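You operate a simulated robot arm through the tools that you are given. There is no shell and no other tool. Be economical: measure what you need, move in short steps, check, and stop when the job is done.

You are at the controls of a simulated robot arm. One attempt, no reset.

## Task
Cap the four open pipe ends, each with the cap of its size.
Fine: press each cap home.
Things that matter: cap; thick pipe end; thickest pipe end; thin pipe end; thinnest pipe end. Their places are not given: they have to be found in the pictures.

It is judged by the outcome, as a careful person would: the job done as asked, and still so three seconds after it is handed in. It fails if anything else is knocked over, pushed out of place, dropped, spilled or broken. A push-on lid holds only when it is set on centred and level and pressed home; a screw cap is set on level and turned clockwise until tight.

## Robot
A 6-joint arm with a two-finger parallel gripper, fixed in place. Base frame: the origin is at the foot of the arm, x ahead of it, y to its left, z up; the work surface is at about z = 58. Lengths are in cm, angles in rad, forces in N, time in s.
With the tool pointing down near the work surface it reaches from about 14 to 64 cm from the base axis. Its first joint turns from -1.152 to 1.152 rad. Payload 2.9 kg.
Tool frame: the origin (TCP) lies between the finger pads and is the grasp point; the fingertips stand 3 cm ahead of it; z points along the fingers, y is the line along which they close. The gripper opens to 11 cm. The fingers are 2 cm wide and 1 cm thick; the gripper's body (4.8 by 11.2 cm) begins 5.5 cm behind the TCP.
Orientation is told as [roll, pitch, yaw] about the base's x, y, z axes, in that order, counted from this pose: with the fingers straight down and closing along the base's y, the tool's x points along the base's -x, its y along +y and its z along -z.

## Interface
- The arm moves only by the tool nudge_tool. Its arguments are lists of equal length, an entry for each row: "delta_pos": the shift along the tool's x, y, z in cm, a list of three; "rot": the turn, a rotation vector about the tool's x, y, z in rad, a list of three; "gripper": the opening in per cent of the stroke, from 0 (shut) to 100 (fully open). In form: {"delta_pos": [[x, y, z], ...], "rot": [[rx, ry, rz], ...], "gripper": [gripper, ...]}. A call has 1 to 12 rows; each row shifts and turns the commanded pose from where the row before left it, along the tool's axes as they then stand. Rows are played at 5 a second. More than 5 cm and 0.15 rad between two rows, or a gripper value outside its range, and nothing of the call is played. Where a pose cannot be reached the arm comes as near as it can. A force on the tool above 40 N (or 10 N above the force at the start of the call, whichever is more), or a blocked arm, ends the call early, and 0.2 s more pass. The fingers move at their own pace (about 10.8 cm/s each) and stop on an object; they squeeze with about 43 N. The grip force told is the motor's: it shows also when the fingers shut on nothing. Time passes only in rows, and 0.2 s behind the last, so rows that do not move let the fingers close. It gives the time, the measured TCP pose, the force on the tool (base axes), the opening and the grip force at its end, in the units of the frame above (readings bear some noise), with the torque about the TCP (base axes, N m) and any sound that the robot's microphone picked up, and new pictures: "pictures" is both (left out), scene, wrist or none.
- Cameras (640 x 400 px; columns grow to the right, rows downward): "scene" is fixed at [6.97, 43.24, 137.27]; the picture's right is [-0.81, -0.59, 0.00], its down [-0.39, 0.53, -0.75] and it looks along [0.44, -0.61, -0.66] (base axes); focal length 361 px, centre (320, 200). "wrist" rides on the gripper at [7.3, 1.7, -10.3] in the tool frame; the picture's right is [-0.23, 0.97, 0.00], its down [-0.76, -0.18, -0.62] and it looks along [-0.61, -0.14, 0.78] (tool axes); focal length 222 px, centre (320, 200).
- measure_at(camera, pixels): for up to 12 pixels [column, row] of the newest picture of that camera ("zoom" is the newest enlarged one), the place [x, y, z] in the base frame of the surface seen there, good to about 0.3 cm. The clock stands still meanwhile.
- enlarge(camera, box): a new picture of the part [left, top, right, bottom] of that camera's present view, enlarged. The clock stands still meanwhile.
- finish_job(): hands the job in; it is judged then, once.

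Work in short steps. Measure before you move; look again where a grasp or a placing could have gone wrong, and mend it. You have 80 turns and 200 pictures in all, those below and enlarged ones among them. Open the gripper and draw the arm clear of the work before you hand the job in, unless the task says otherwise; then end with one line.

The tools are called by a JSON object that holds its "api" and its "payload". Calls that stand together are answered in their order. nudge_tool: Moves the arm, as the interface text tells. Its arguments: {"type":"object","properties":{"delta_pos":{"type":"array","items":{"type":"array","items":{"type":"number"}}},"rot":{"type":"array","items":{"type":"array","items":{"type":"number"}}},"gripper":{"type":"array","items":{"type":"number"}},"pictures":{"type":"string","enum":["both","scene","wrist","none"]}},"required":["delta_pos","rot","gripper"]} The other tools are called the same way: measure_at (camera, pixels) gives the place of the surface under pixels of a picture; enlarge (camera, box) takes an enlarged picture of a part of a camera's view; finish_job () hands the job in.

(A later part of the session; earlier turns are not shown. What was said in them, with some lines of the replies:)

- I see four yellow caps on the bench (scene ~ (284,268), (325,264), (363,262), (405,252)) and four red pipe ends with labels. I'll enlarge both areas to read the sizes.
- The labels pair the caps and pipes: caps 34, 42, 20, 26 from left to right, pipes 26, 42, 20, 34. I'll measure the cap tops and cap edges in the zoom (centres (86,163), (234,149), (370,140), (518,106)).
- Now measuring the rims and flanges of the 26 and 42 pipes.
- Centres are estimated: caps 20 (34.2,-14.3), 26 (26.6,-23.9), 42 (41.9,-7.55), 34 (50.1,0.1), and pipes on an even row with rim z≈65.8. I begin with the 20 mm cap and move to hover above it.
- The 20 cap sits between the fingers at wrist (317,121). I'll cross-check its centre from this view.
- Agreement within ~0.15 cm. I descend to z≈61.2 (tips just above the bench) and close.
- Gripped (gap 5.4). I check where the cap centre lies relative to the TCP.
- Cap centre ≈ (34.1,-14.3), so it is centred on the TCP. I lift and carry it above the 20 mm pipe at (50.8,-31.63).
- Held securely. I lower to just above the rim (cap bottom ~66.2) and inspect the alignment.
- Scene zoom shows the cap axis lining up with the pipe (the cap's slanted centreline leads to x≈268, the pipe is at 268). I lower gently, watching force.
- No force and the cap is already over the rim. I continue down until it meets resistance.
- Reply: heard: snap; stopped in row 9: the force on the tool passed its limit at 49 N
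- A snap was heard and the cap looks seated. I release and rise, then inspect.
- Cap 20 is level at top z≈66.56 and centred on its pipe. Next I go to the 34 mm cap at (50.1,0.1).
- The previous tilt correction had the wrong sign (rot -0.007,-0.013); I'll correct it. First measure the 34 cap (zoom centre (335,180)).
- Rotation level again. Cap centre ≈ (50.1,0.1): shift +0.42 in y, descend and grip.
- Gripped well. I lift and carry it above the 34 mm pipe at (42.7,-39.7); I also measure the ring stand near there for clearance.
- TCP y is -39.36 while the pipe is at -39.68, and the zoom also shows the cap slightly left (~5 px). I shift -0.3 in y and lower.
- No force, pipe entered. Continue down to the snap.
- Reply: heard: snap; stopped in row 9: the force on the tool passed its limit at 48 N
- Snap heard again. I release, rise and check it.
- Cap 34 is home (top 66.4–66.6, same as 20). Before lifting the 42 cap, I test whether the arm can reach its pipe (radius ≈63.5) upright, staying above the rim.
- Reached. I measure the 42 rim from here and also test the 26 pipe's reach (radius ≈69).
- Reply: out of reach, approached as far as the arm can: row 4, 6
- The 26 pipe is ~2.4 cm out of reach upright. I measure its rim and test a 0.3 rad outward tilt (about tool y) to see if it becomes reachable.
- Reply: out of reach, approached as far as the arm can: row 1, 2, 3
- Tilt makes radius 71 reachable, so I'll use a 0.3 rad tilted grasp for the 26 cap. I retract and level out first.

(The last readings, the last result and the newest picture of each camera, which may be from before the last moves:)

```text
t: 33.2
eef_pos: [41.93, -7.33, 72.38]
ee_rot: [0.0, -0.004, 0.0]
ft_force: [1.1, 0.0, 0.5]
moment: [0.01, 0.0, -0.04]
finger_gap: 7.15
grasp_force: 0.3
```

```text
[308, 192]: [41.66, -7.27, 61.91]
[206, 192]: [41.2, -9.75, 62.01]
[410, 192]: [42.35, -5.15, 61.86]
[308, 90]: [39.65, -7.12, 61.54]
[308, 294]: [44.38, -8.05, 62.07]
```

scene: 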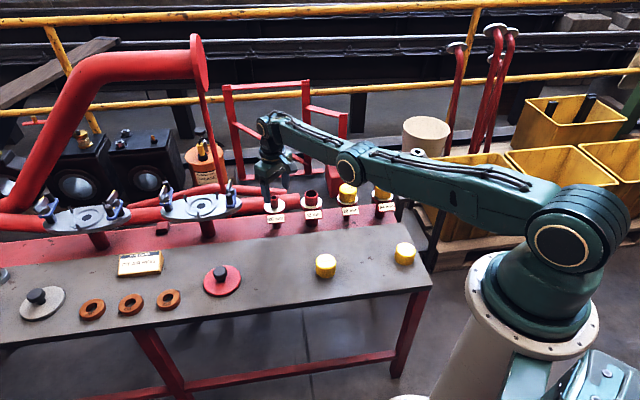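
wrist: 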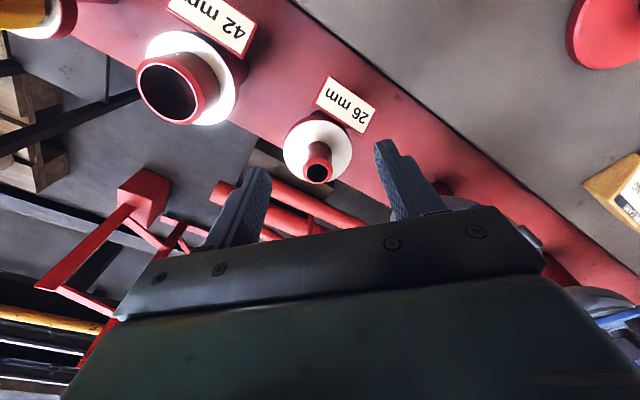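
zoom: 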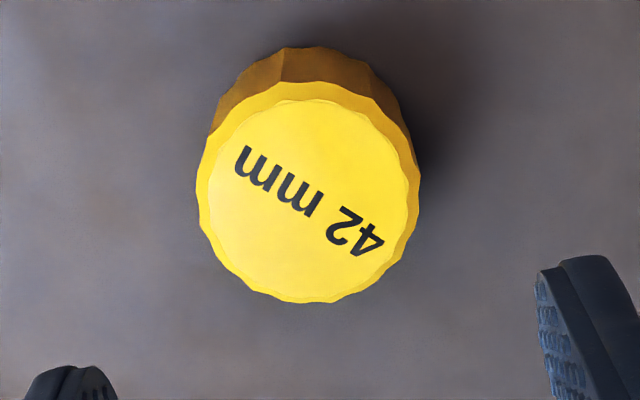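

Cap 42 centre ≈ (41.9,-7.5). Shift, descend, grip.

{"api": "nudge_tool", "payload": {"delta_pos": [[0.03, -0.2, 3], [0, 0, 4], [0, 0, 3.8], [0, 0, 0], [0, 0, 0], [0, 0, 0], [0, 0, 0]], "rot": [[0, 0.004, 0], [0, 0, 0], [0, 0, 0], [0, 0, 0], [0, 0, 0], [0, 0, 0], [0, 0, 0]], "gripper": [65, 65, 65, 65, 0, 0, 0], "pictures": "none"}}

{"api": "enlarge", "payload": {"camera": "wrist", "box": [256, 115, 384, 235]}}

```text
t: 34.8
eef_pos: [41.74, -7.72, 61.57]
ee_rot: [0.0, 0.004, 0.0]
ft_force: [-0.8, -0.4, 0.0]
moment: [0.02, -0.03, 0.0]
finger_gap: 5.27
grasp_force: 42.6
```

```text
3.33 times, centred on (320, 175) of wrist
```

zoom: 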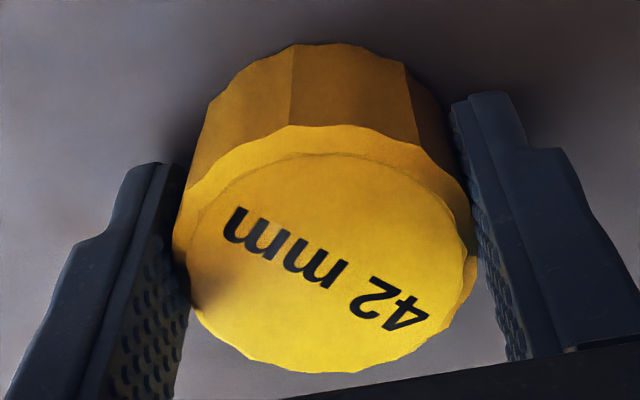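

The cap sits a bit outward in the grip compared with before (face 125–372 vs 108–363). I measure its actual centre.

{"api": "measure_at", "payload": {"camera": "zoom", "pixels": [[320, 130], [320, 136], [320, 366], [320, 361], [320, 240], [200, 248], [455, 248]]}}

```text
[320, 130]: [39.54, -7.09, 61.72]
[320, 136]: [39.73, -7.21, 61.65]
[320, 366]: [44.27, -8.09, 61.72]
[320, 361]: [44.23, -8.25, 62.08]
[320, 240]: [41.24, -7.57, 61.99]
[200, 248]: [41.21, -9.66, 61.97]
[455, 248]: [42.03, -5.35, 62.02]
```

Cap centre is ≈0.2 cm outward (+x) of TCP; I compensate. Lift and carry to above the 42 pipe at (59.0,-23.6).

{"api": "nudge_tool", "payload": {"delta_pos": [[0, 0, -4.5], [0, 0, -4.5], [0, 0, -4.0], [-2.842, -2.658, 0], [-2.842, -2.658, 0], [-2.842, -2.658, 0], [-2.842, -2.658, 0], [-2.842, -2.658, 0], [-2.842, -2.658, 0], [0, 0, 2], [0, 0, 2.2], [0, 0, 0]], "rot": [[0, -0.003, 0], [0, 0, 0], [0, 0, 0], [0, 0, 0], [0, 0, 0], [0, 0, 0], [0, 0, 0], [0, 0, 0], [0, 0, 0], [0, 0, 0], [0, 0, 0], [0, 0, 0]], "gripper": [0, 0, 0, 0, 0, 0, 0, 0, 0, 0, 0, 0], "pictures": "none"}}

{"api": "enlarge", "payload": {"camera": "scene", "box": [274, 155, 354, 205]}}

{"api": "enlarge", "payload": {"camera": "wrist", "box": [240, 75, 400, 235]}}

```text
t: 37.4
eef_pos: [58.8, -23.78, 70.18]
ee_rot: [0.0, 0.0, -0.001]
ft_force: [0.2, -0.8, -0.4]
moment: [-0.02, -0.01, 0.04]
finger_gap: 5.27
grasp_force: 43.2
```

```text
8.00 times, centred on (314, 180) of scene
```

zoom: 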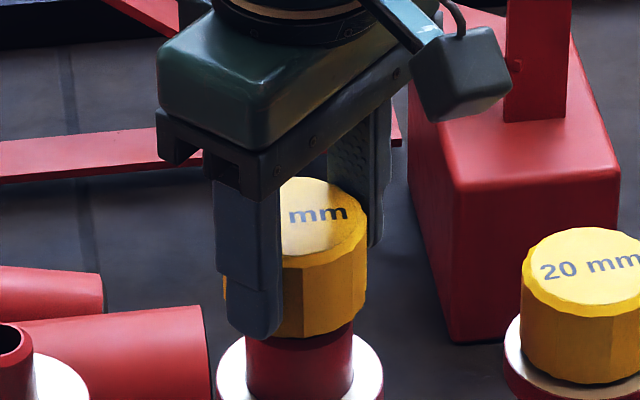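

```text
2.50 times, centred on (320, 155) of wrist
```

zoom: 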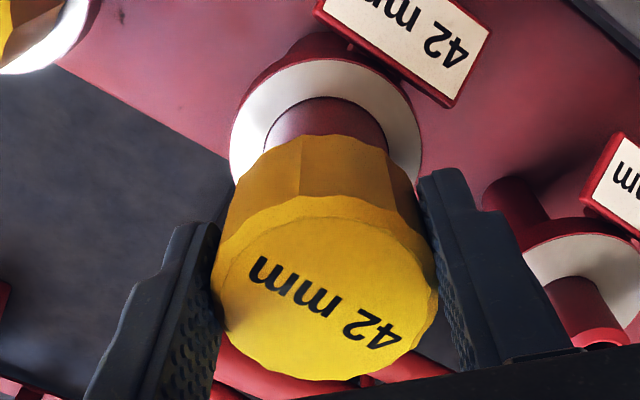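

Scene zoom: cap centre ≈296, pipe centre ≈299 - nearly aligned. Small correction, then lower carefully.

{"api": "nudge_tool", "payload": {"delta_pos": [[0.08, 0, 0], [0, 0, 0.4], [0, 0, 0.3], [0, 0, 0.3], [0, 0, 0.3], [0, 0, 0.3]], "rot": [[0, 0, 0], [0, 0, 0], [0, 0, 0], [0, 0, 0], [0, 0, 0], [0, 0, 0]], "gripper": [0, 0, 0, 0, 0, 0], "pictures": "none"}}

{"api": "enlarge", "payload": {"camera": "scene", "box": [274, 155, 354, 205]}}

```text
t: 38.8
eef_pos: [58.66, -23.81, 68.69]
ee_rot: [-0.001, -0.003, 0.0]
ft_force: [0.0, -0.1, -0.4]
moment: [0.02, -0.01, 0.0]
finger_gap: 5.27
grasp_force: 43.2
```

```text
8.00 times, centred on (314, 180) of scene
```

zoom: 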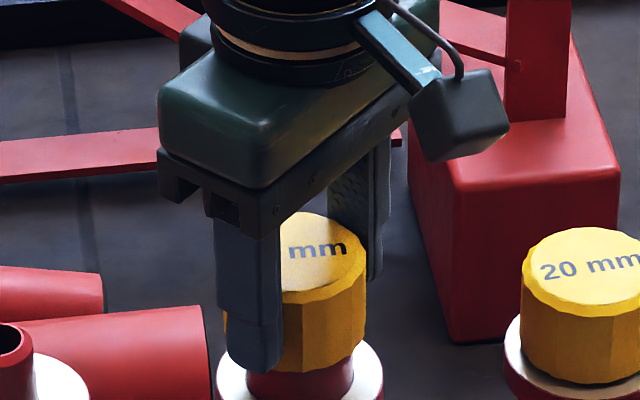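

Past the rim without force. Continue to the snap.

{"api": "nudge_tool", "payload": {"delta_pos": [[0, 0, 0.4], [0, 0, 0.4], [0, 0, 0.4], [0, 0, 0.3], [0, 0, 0.3], [0, 0, 0.3], [0, 0, 0.3], [0, 0, 0.3], [0, 0, 0.3], [0, 0, 0.3], [0, 0, 0.3]], "rot": [[0, 0, 0], [0, 0, 0], [0, 0, 0], [0, 0, 0], [0, 0, 0], [0, 0, 0], [0, 0, 0], [0, 0, 0], [0, 0, 0], [0, 0, 0], [0, 0, 0]], "gripper": [0, 0, 0, 0, 0, 0, 0, 0, 0, 0, 0], "pictures": "none"}}

{"api": "enlarge", "payload": {"camera": "scene", "box": [274, 155, 354, 205]}}

```text
t: 40.4
eef_pos: [58.5, -23.64, 66.53]
ee_rot: [0.004, 0.008, 0.001]
ft_force: [-8.6, 3.8, 9.1]
moment: [-0.34, -0.13, 0.19]
finger_gap: 5.25
grasp_force: 42.9
heard: snap
stopped in row 8: the force on the tool passed its limit at 45 N (the readings are from after the stop); the commanded pose is now the measured one
```

```text
8.00 times, centred on (314, 180) of scene
```

zoom: 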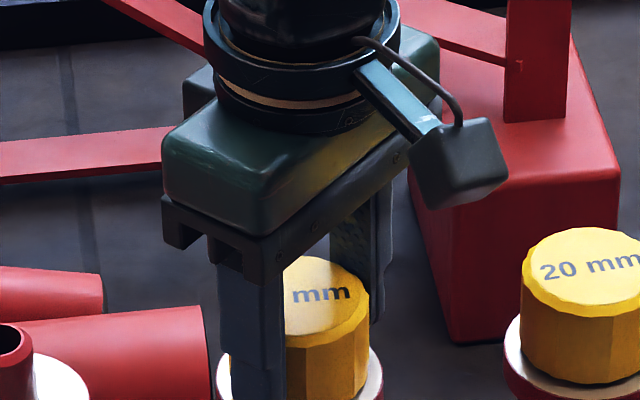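

Snap heard. Release, rise, and inspect.

{"api": "nudge_tool", "payload": {"delta_pos": [[0, 0, -0.1], [0, 0, 0], [0, 0, -3], [0, 0, -4], [0, 0, -3]], "rot": [[0, 0, 0], [0, 0, 0], [0, 0, 0], [0, 0, 0], [0, 0, 0]], "gripper": [65, 65, 65, 65, 65], "pictures": "none"}}

{"api": "enlarge", "payload": {"camera": "scene", "box": [274, 165, 354, 215]}}

```text
t: 41.6
eef_pos: [58.63, -23.96, 76.48]
ee_rot: [0.002, 0.007, 0.001]
ft_force: [-0.6, -0.1, 0.0]
moment: [0.03, 0.01, 0.04]
finger_gap: 7.14
grasp_force: 0.0
```

```text
8.00 times, centred on (314, 190) of scene
```

zoom: 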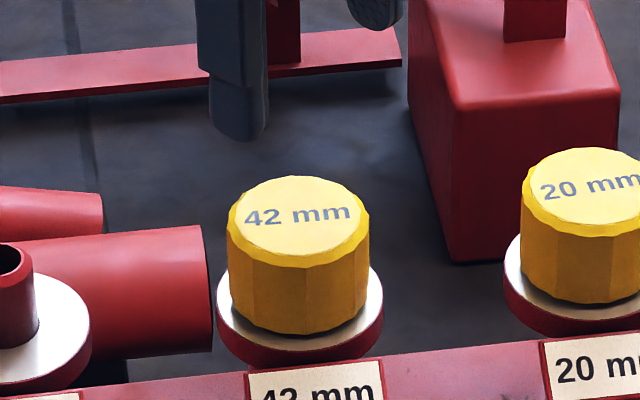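

Cap 42 is seated level. Next: go over the 26 cap at (26.6,-23.95), then tilt 0.3 rad outward.

{"api": "nudge_tool", "payload": {"delta_pos": [[4, 0, 0], [4, 0, 0], [4, 0, 0], [4, 0, 0], [4, 0, 0], [4, 0, 0], [4, 0, 0], [4, 0, 0], [0, 0, 4], [0, 0, 0], [0, 0, 0], [0, 0, 0]], "rot": [[-0.002, -0.007, 0], [0, 0, 0], [0, 0, 0], [0, 0, 0], [0, 0, 0], [0, 0, 0], [0, 0, 0], [0, 0, 0], [0, 0, 0], [0, -0.15, 0], [0, -0.15, 0], [0, 0, 0]], "gripper": [65, 65, 65, 65, 65, 65, 65, 65, 65, 65, 65, 65]}}

```text
t: 44.2
eef_pos: [26.56, -23.71, 72.66]
ee_rot: [0.004, -0.303, -0.001]
ft_force: [-0.3, -1.1, -0.2]
moment: [0.01, -0.01, 0.01]
finger_gap: 7.15
grasp_force: 0.0
```

scene: 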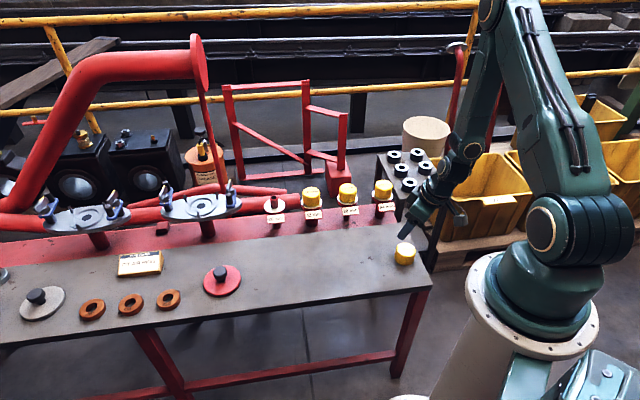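
wrist: 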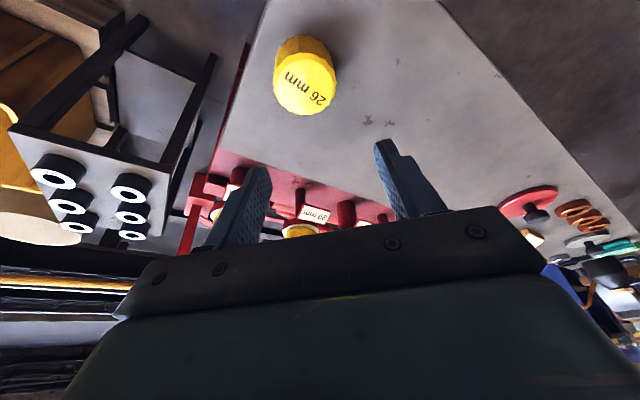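

Tilt done. I measure the 26 cap from the wrist for its centre.

{"api": "enlarge", "payload": {"camera": "wrist", "box": [224, 25, 384, 125]}}

{"api": "measure_at", "payload": {"camera": "wrist", "pixels": [[304, 84], [277, 84], [332, 84], [305, 54], [305, 112]]}}

```text
4.00 times, centred on (304, 75) of wrist
```

zoom: 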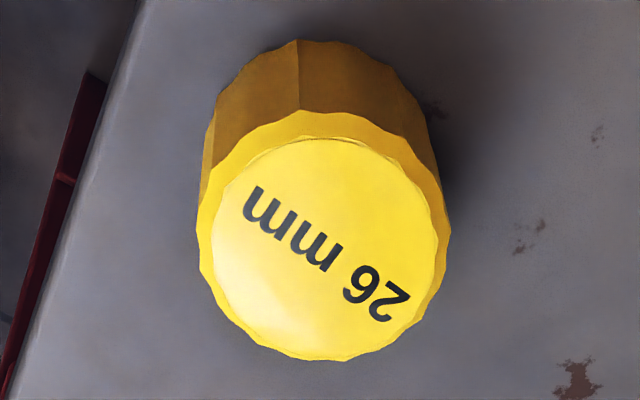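

```text
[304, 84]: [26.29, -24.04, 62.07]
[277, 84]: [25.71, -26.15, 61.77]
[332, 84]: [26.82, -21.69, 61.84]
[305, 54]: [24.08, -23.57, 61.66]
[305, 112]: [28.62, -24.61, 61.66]
```

Cap 26 centre ≈ (26.45,-24.0). With the tilt, the pads' axis crosses the cap's mid-height 0.5 cm outward of TCP, so I aim TCP at (25.95,-23.97,61.5) and descend vertically.

{"api": "nudge_tool", "payload": {"delta_pos": [[0.573, -0.25, -0.177], [1.18, 0, 3.82], [1.18, 0, 3.82], [0.9, 0, 2.9], [0, 0, 0], [0, 0, 0]], "rot": [[0.004, 0.003, 0], [0, 0, 0], [0, 0, 0], [0, 0, 0], [0, 0, 0], [0, 0, 0]], "gripper": [65, 65, 65, 65, 65, 65]}}

```text
t: 45.6
eef_pos: [25.97, -24.3, 61.39]
ee_rot: [0.0, -0.298, -0.001]
ft_force: [-0.3, 0.2, -0.9]
moment: [-0.01, 0.02, -0.01]
finger_gap: 7.15
grasp_force: 0.1
```

scene: 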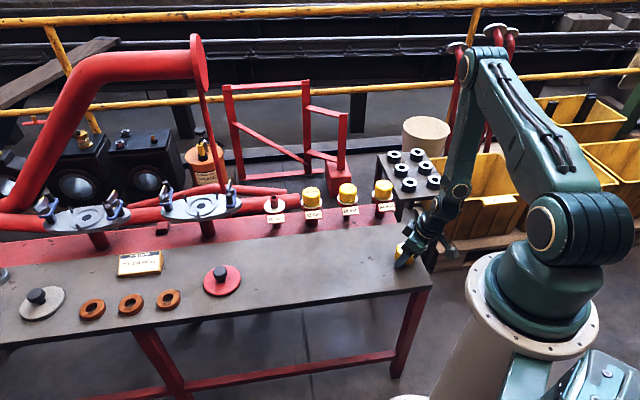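
wrist: 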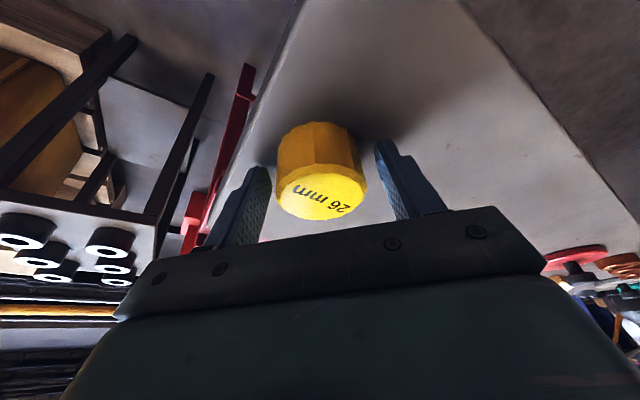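

Cap lies centred between the fingers. Close.

{"api": "nudge_tool", "payload": {"delta_pos": [[0, 0, 0], [0, 0, 0], [0, 0, 0], [0, 0, 0]], "rot": [[0, 0, 0], [0, 0, 0], [0, 0, 0], [0, 0, 0]], "gripper": [0, 0, 0, 0], "pictures": "none"}}

{"api": "enlarge", "payload": {"camera": "wrist", "box": [256, 110, 384, 230]}}

{"api": "enlarge", "payload": {"camera": "scene", "box": [364, 215, 460, 275]}}

```text
t: 46.6
eef_pos: [25.92, -24.14, 61.49]
ee_rot: [0.0, -0.298, -0.003]
ft_force: [0.0, -0.3, 0.8]
moment: [-0.01, -0.01, -0.02]
finger_gap: 5.26
grasp_force: 42.4
```

```text
3.33 times, centred on (320, 170) of wrist
```

zoom: 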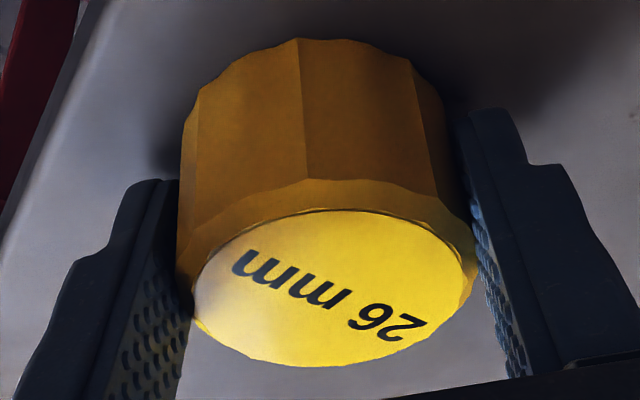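

```text
6.67 times, centred on (412, 245) of scene
```

zoom: 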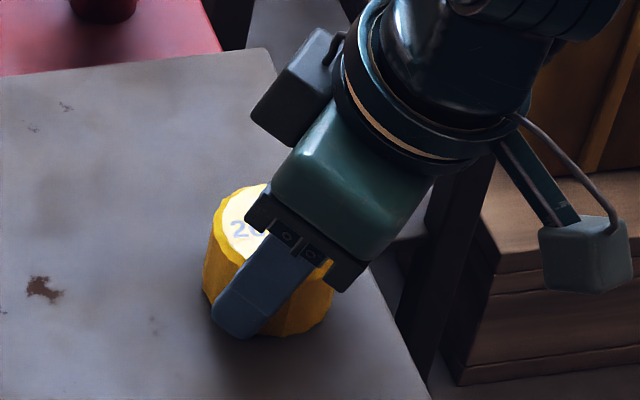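

{"api": "measure_at", "payload": {"camera": "wrist", "pixels": [[320, 165], [320, 167], [320, 217], [320, 218.5], [281, 187], [360, 187]]}}

```text
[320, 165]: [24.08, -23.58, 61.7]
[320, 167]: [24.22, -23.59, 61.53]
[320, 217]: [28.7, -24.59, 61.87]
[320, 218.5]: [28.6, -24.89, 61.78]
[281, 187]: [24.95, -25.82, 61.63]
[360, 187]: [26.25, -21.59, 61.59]
```

Cap centre is ~0.47 cm outward of TCP. I lift vertically, then head for TCP target (66.65,-15.45).

{"api": "nudge_tool", "payload": {"delta_pos": [[-1.33, 0, -4.3], [-1.33, 0, -4.3], [-1.33, 0, -4.3], [-3.887, 0.865, 1.203], [-3.887, 0.865, 1.203], [-3.887, 0.865, 1.203], [-3.887, 0.865, 1.203], [-3.887, 0.865, 1.203], [-3.887, 0.865, 1.203], [-3.887, 0.865, 1.203], [-3.887, 0.865, 1.203], [0, 0, 0]], "rot": [[0, 0, 0], [0, 0, 0], [0, 0, 0], [0, 0, 0], [0, 0, 0], [0, 0, 0], [0, 0, 0], [0, 0, 0], [0, 0, 0], [0, 0, 0], [0, 0, 0], [0, 0, 0]], "gripper": [0, 0, 0, 0, 0, 0, 0, 0, 0, 0, 0, 0], "pictures": "wrist"}}

```text
t: 49.2
eef_pos: [58.71, -16.89, 75.08]
ee_rot: [0.001, -0.299, -0.001]
ft_force: [0.1, 0.3, -1.2]
moment: [0.04, -0.01, 0.0]
finger_gap: 5.27
grasp_force: 42.6
```

wrist: 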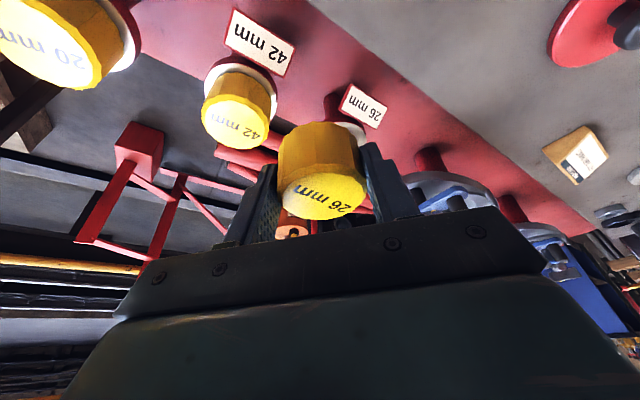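

{"api": "nudge_tool", "payload": {"delta_pos": [[-3.79, 0.72, 1.173], [-3.79, 0.72, 1.173], [0, 0, 0], [0.68, 0, 2.197], [0.65, 0, 2.1], [0, 0, 0], [0, 0, 0]], "rot": [[0, 0, 0], [0, 0, 0], [0, 0, 0], [0, 0, 0], [0, 0, 0], [0, 0, 0], [0, 0, 0]], "gripper": [0, 0, 0, 0, 0, 0, 0], "pictures": "none"}}

{"api": "enlarge", "payload": {"camera": "scene", "box": [234, 160, 314, 210]}}

{"api": "enlarge", "payload": {"camera": "wrist", "box": [240, 75, 400, 235]}}

```text
t: 50.8
eef_pos: [66.54, -15.54, 70.47]
ee_rot: [0.0, -0.299, -0.001]
ft_force: [-0.3, -0.5, -0.2]
moment: [-0.02, 0.01, 0.01]
finger_gap: 5.24
grasp_force: 43.4
```

```text
8.00 times, centred on (274, 185) of scene
```

zoom: 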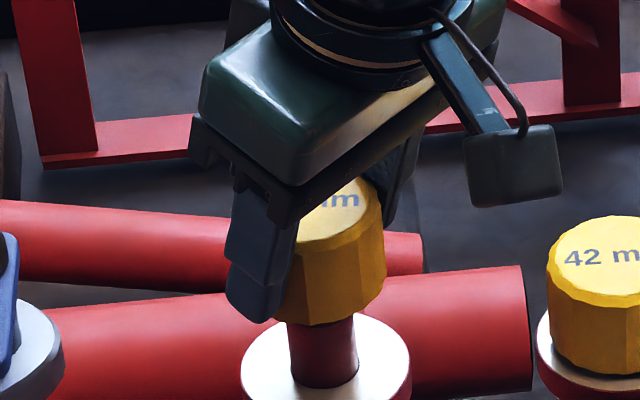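

```text
2.50 times, centred on (320, 155) of wrist
```

zoom: 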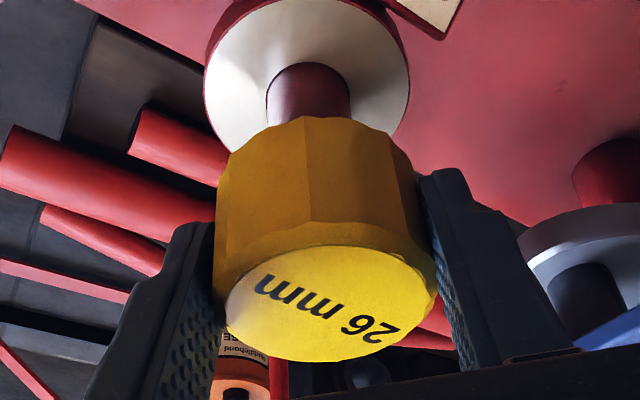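

Reached, nearly aligned; scene suggests the cap may be ~0.1–0.2 cm left in image. I zoom tighter to verify.

{"api": "enlarge", "payload": {"camera": "scene", "box": [258, 178, 298, 212]}}

{"api": "measure_at", "payload": {"camera": "wrist", "pixels": [[322, 194.5], [322, 218], [323, 196], [323, 216.5]]}}

```text
11.76 times, centred on (278, 195) of scene
```

zoom: 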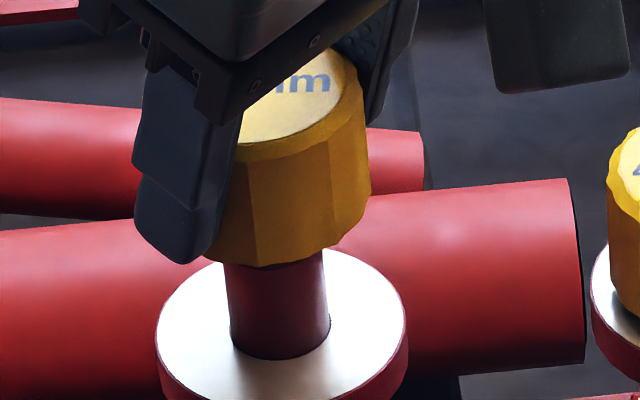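

```text
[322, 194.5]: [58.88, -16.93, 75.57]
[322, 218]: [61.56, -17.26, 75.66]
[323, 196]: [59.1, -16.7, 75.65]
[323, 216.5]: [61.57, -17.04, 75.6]
```

The tight zoom gives the cap bottom centre at (264,197) against the pipe axis at ~(269,197): 0.11 cm image-right correction, depth aligned. Apply and lower past the rim.

{"api": "nudge_tool", "payload": {"delta_pos": [[0.086, -0.05, -0.027], [0.118, 0, 0.382], [0.118, 0, 0.382], [0.118, 0, 0.382], [0.089, 0, 0.287], [0.089, 0, 0.287]], "rot": [[0, 0, 0], [0, 0, 0], [0, 0, 0], [0, 0, 0], [0, 0, 0], [0, 0, 0]], "gripper": [0, 0, 0, 0, 0, 0], "pictures": "none"}}

{"api": "enlarge", "payload": {"camera": "scene", "box": [258, 178, 298, 212]}}

```text
t: 52.2
eef_pos: [66.47, -15.73, 68.65]
ee_rot: [0.001, -0.298, -0.002]
ft_force: [0.4, 0.1, -1.4]
moment: [-0.01, -0.01, -0.02]
finger_gap: 5.24
grasp_force: 42.6
```

```text
11.76 times, centred on (278, 195) of scene
```

zoom: 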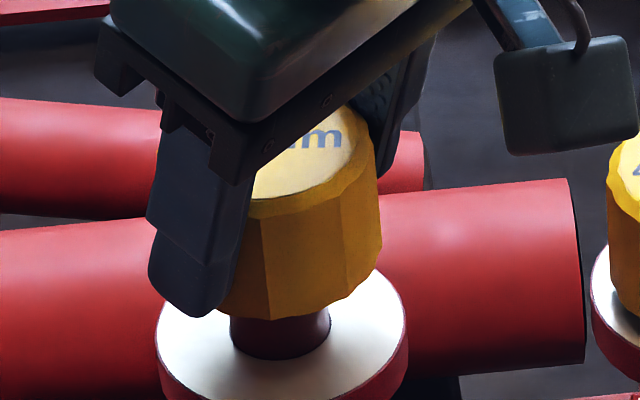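

Past the rim with no force. Continue pressing to the snap.

{"api": "nudge_tool", "payload": {"delta_pos": [[0.118, 0, 0.382], [0.118, 0, 0.382], [0.118, 0, 0.382], [0.089, 0, 0.287], [0.089, 0, 0.287], [0.089, 0, 0.287], [0.089, 0, 0.287], [0.089, 0, 0.287], [0.089, 0, 0.287], [0.089, 0, 0.287]], "rot": [[0, 0, 0], [0, 0, 0], [0, 0, 0], [0, 0, 0], [0, 0, 0], [0, 0, 0], [0, 0, 0], [0, 0, 0], [0, 0, 0], [0, 0, 0]], "gripper": [0, 0, 0, 0, 0, 0, 0, 0, 0, 0], "pictures": "none"}}

{"api": "enlarge", "payload": {"camera": "scene", "box": [258, 178, 298, 212]}}

```text
t: 54.4
eef_pos: [66.89, -15.55, 65.87]
ee_rot: [-0.001, -0.308, 0.002]
ft_force: [-9.8, 10.2, 35.1]
moment: [0.29, -0.11, 0.43]
finger_gap: 5.25
grasp_force: 42.7
heard: snap
```

```text
11.76 times, centred on (278, 195) of scene
```

zoom: 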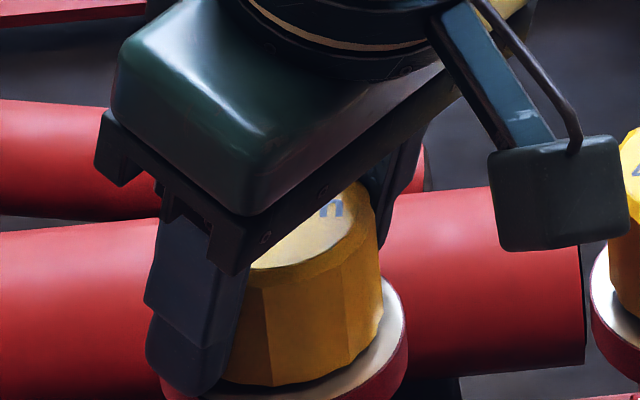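

Snap heard, cap seated. Release and withdraw upward along the finger axis, then inspect.

{"api": "nudge_tool", "payload": {"delta_pos": [[-0.03, 0, -0.1], [0, 0, -0.3], [0, 0, -3], [0, 0, -4], [0, 0, -4], [0, 0, -4]], "rot": [[0, 0, 0], [0, 0, 0], [0, 0, 0], [0, 0, 0], [0, 0, 0], [0, 0, 0]], "gripper": [65, 65, 65, 65, 65, 65]}}

{"api": "enlarge", "payload": {"camera": "scene", "box": [250, 170, 410, 270]}}

{"api": "enlarge", "payload": {"camera": "scene", "box": [258, 178, 298, 212]}}

```text
t: 55.8
eef_pos: [62.07, -15.61, 79.98]
ee_rot: [0.001, -0.297, -0.003]
ft_force: [-0.4, 0.2, -1.0]
moment: [0.03, 0.0, -0.02]
finger_gap: 7.13
grasp_force: 0.0
```

scene: 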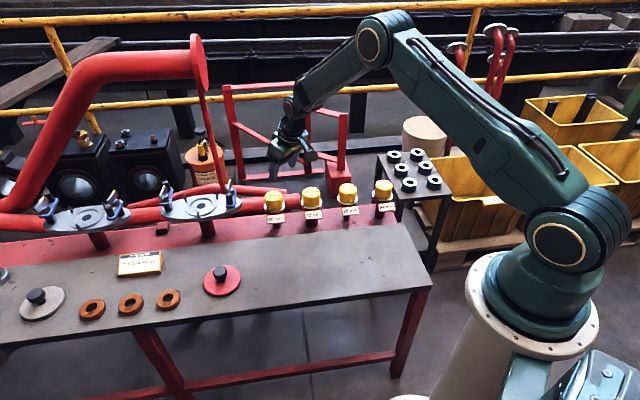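
wrist: 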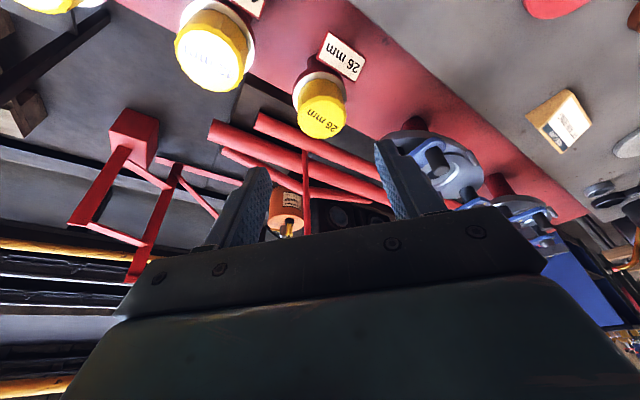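

```text
4.00 times, centred on (330, 220) of scene
```

zoom: 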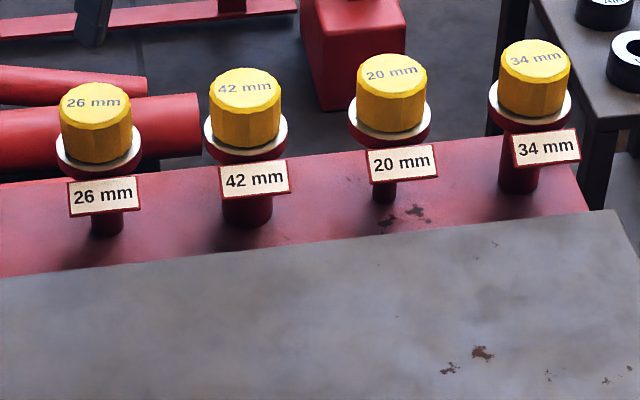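

```text
11.76 times, centred on (278, 195) of scene
```

zoom: 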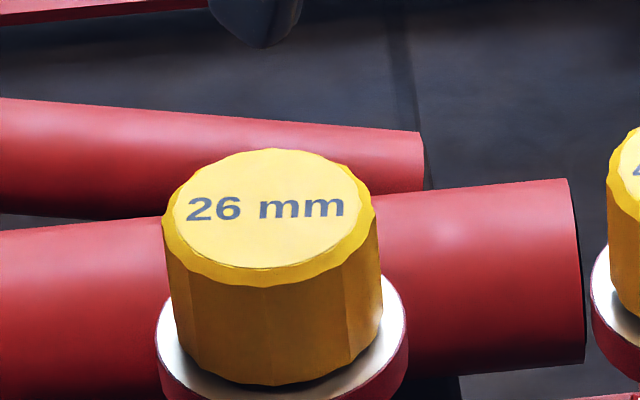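

All four caps match their labels. I check the level and height of the 26 cap top, and draw the arm clear.

{"api": "measure_at", "payload": {"camera": "zoom", "pixels": [[268, 208], [180, 215], [358, 205], [268, 158], [268, 262]]}}

{"api": "measure_at", "payload": {"camera": "scene", "pixels": [[273, 195], [311, 192], [347.5, 188], [383, 185]]}}

{"api": "nudge_tool", "payload": {"delta_pos": [[3, 0, -4], [4, 0, -1], [4, 0, 0], [4, 0, 0], [0, 0, 0]], "rot": [[0, 0, 0], [0, 0.1, 0], [0, 0.1, 0], [0, 0.1, 0], [0, 0, 0]], "gripper": [65, 65, 65, 65, 65], "pictures": "scene"}}

```text
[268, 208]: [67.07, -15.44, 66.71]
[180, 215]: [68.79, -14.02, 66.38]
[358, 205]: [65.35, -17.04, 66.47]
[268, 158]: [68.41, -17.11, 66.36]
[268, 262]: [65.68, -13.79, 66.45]
```

```text
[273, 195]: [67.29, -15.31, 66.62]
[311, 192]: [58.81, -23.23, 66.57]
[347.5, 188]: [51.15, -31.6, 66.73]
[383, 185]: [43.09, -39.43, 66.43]
```

```text
t: 57.0
eef_pos: [45.87, -15.69, 81.46]
ee_rot: [0.0, 0.004, -0.002]
ft_force: [-0.9, 0.7, 0.0]
moment: [0.01, -0.02, -0.05]
finger_gap: 7.15
grasp_force: 0.1
```

scene: 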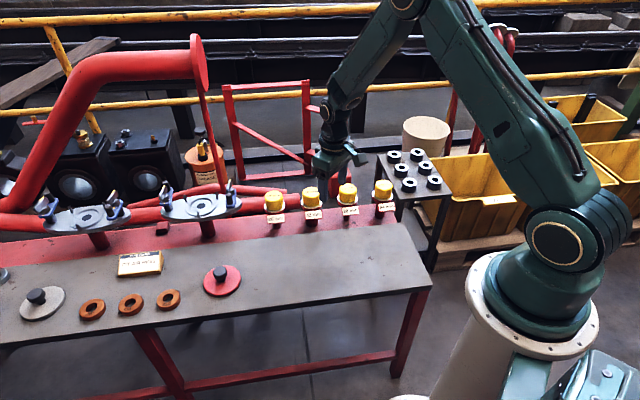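

All four cap tops are level at z≈66.6, each snapped home, and the arm is clear with the gripper open. I hand in the job.

{"api": "finish_job", "payload": {}}

```text
The job is handed in.
```

All four pipe ends (20, 26, 34 and 42 mm) now carry the cap of their size. Each cap snapped home and sits level, the arm is clear, and the job is handed in.
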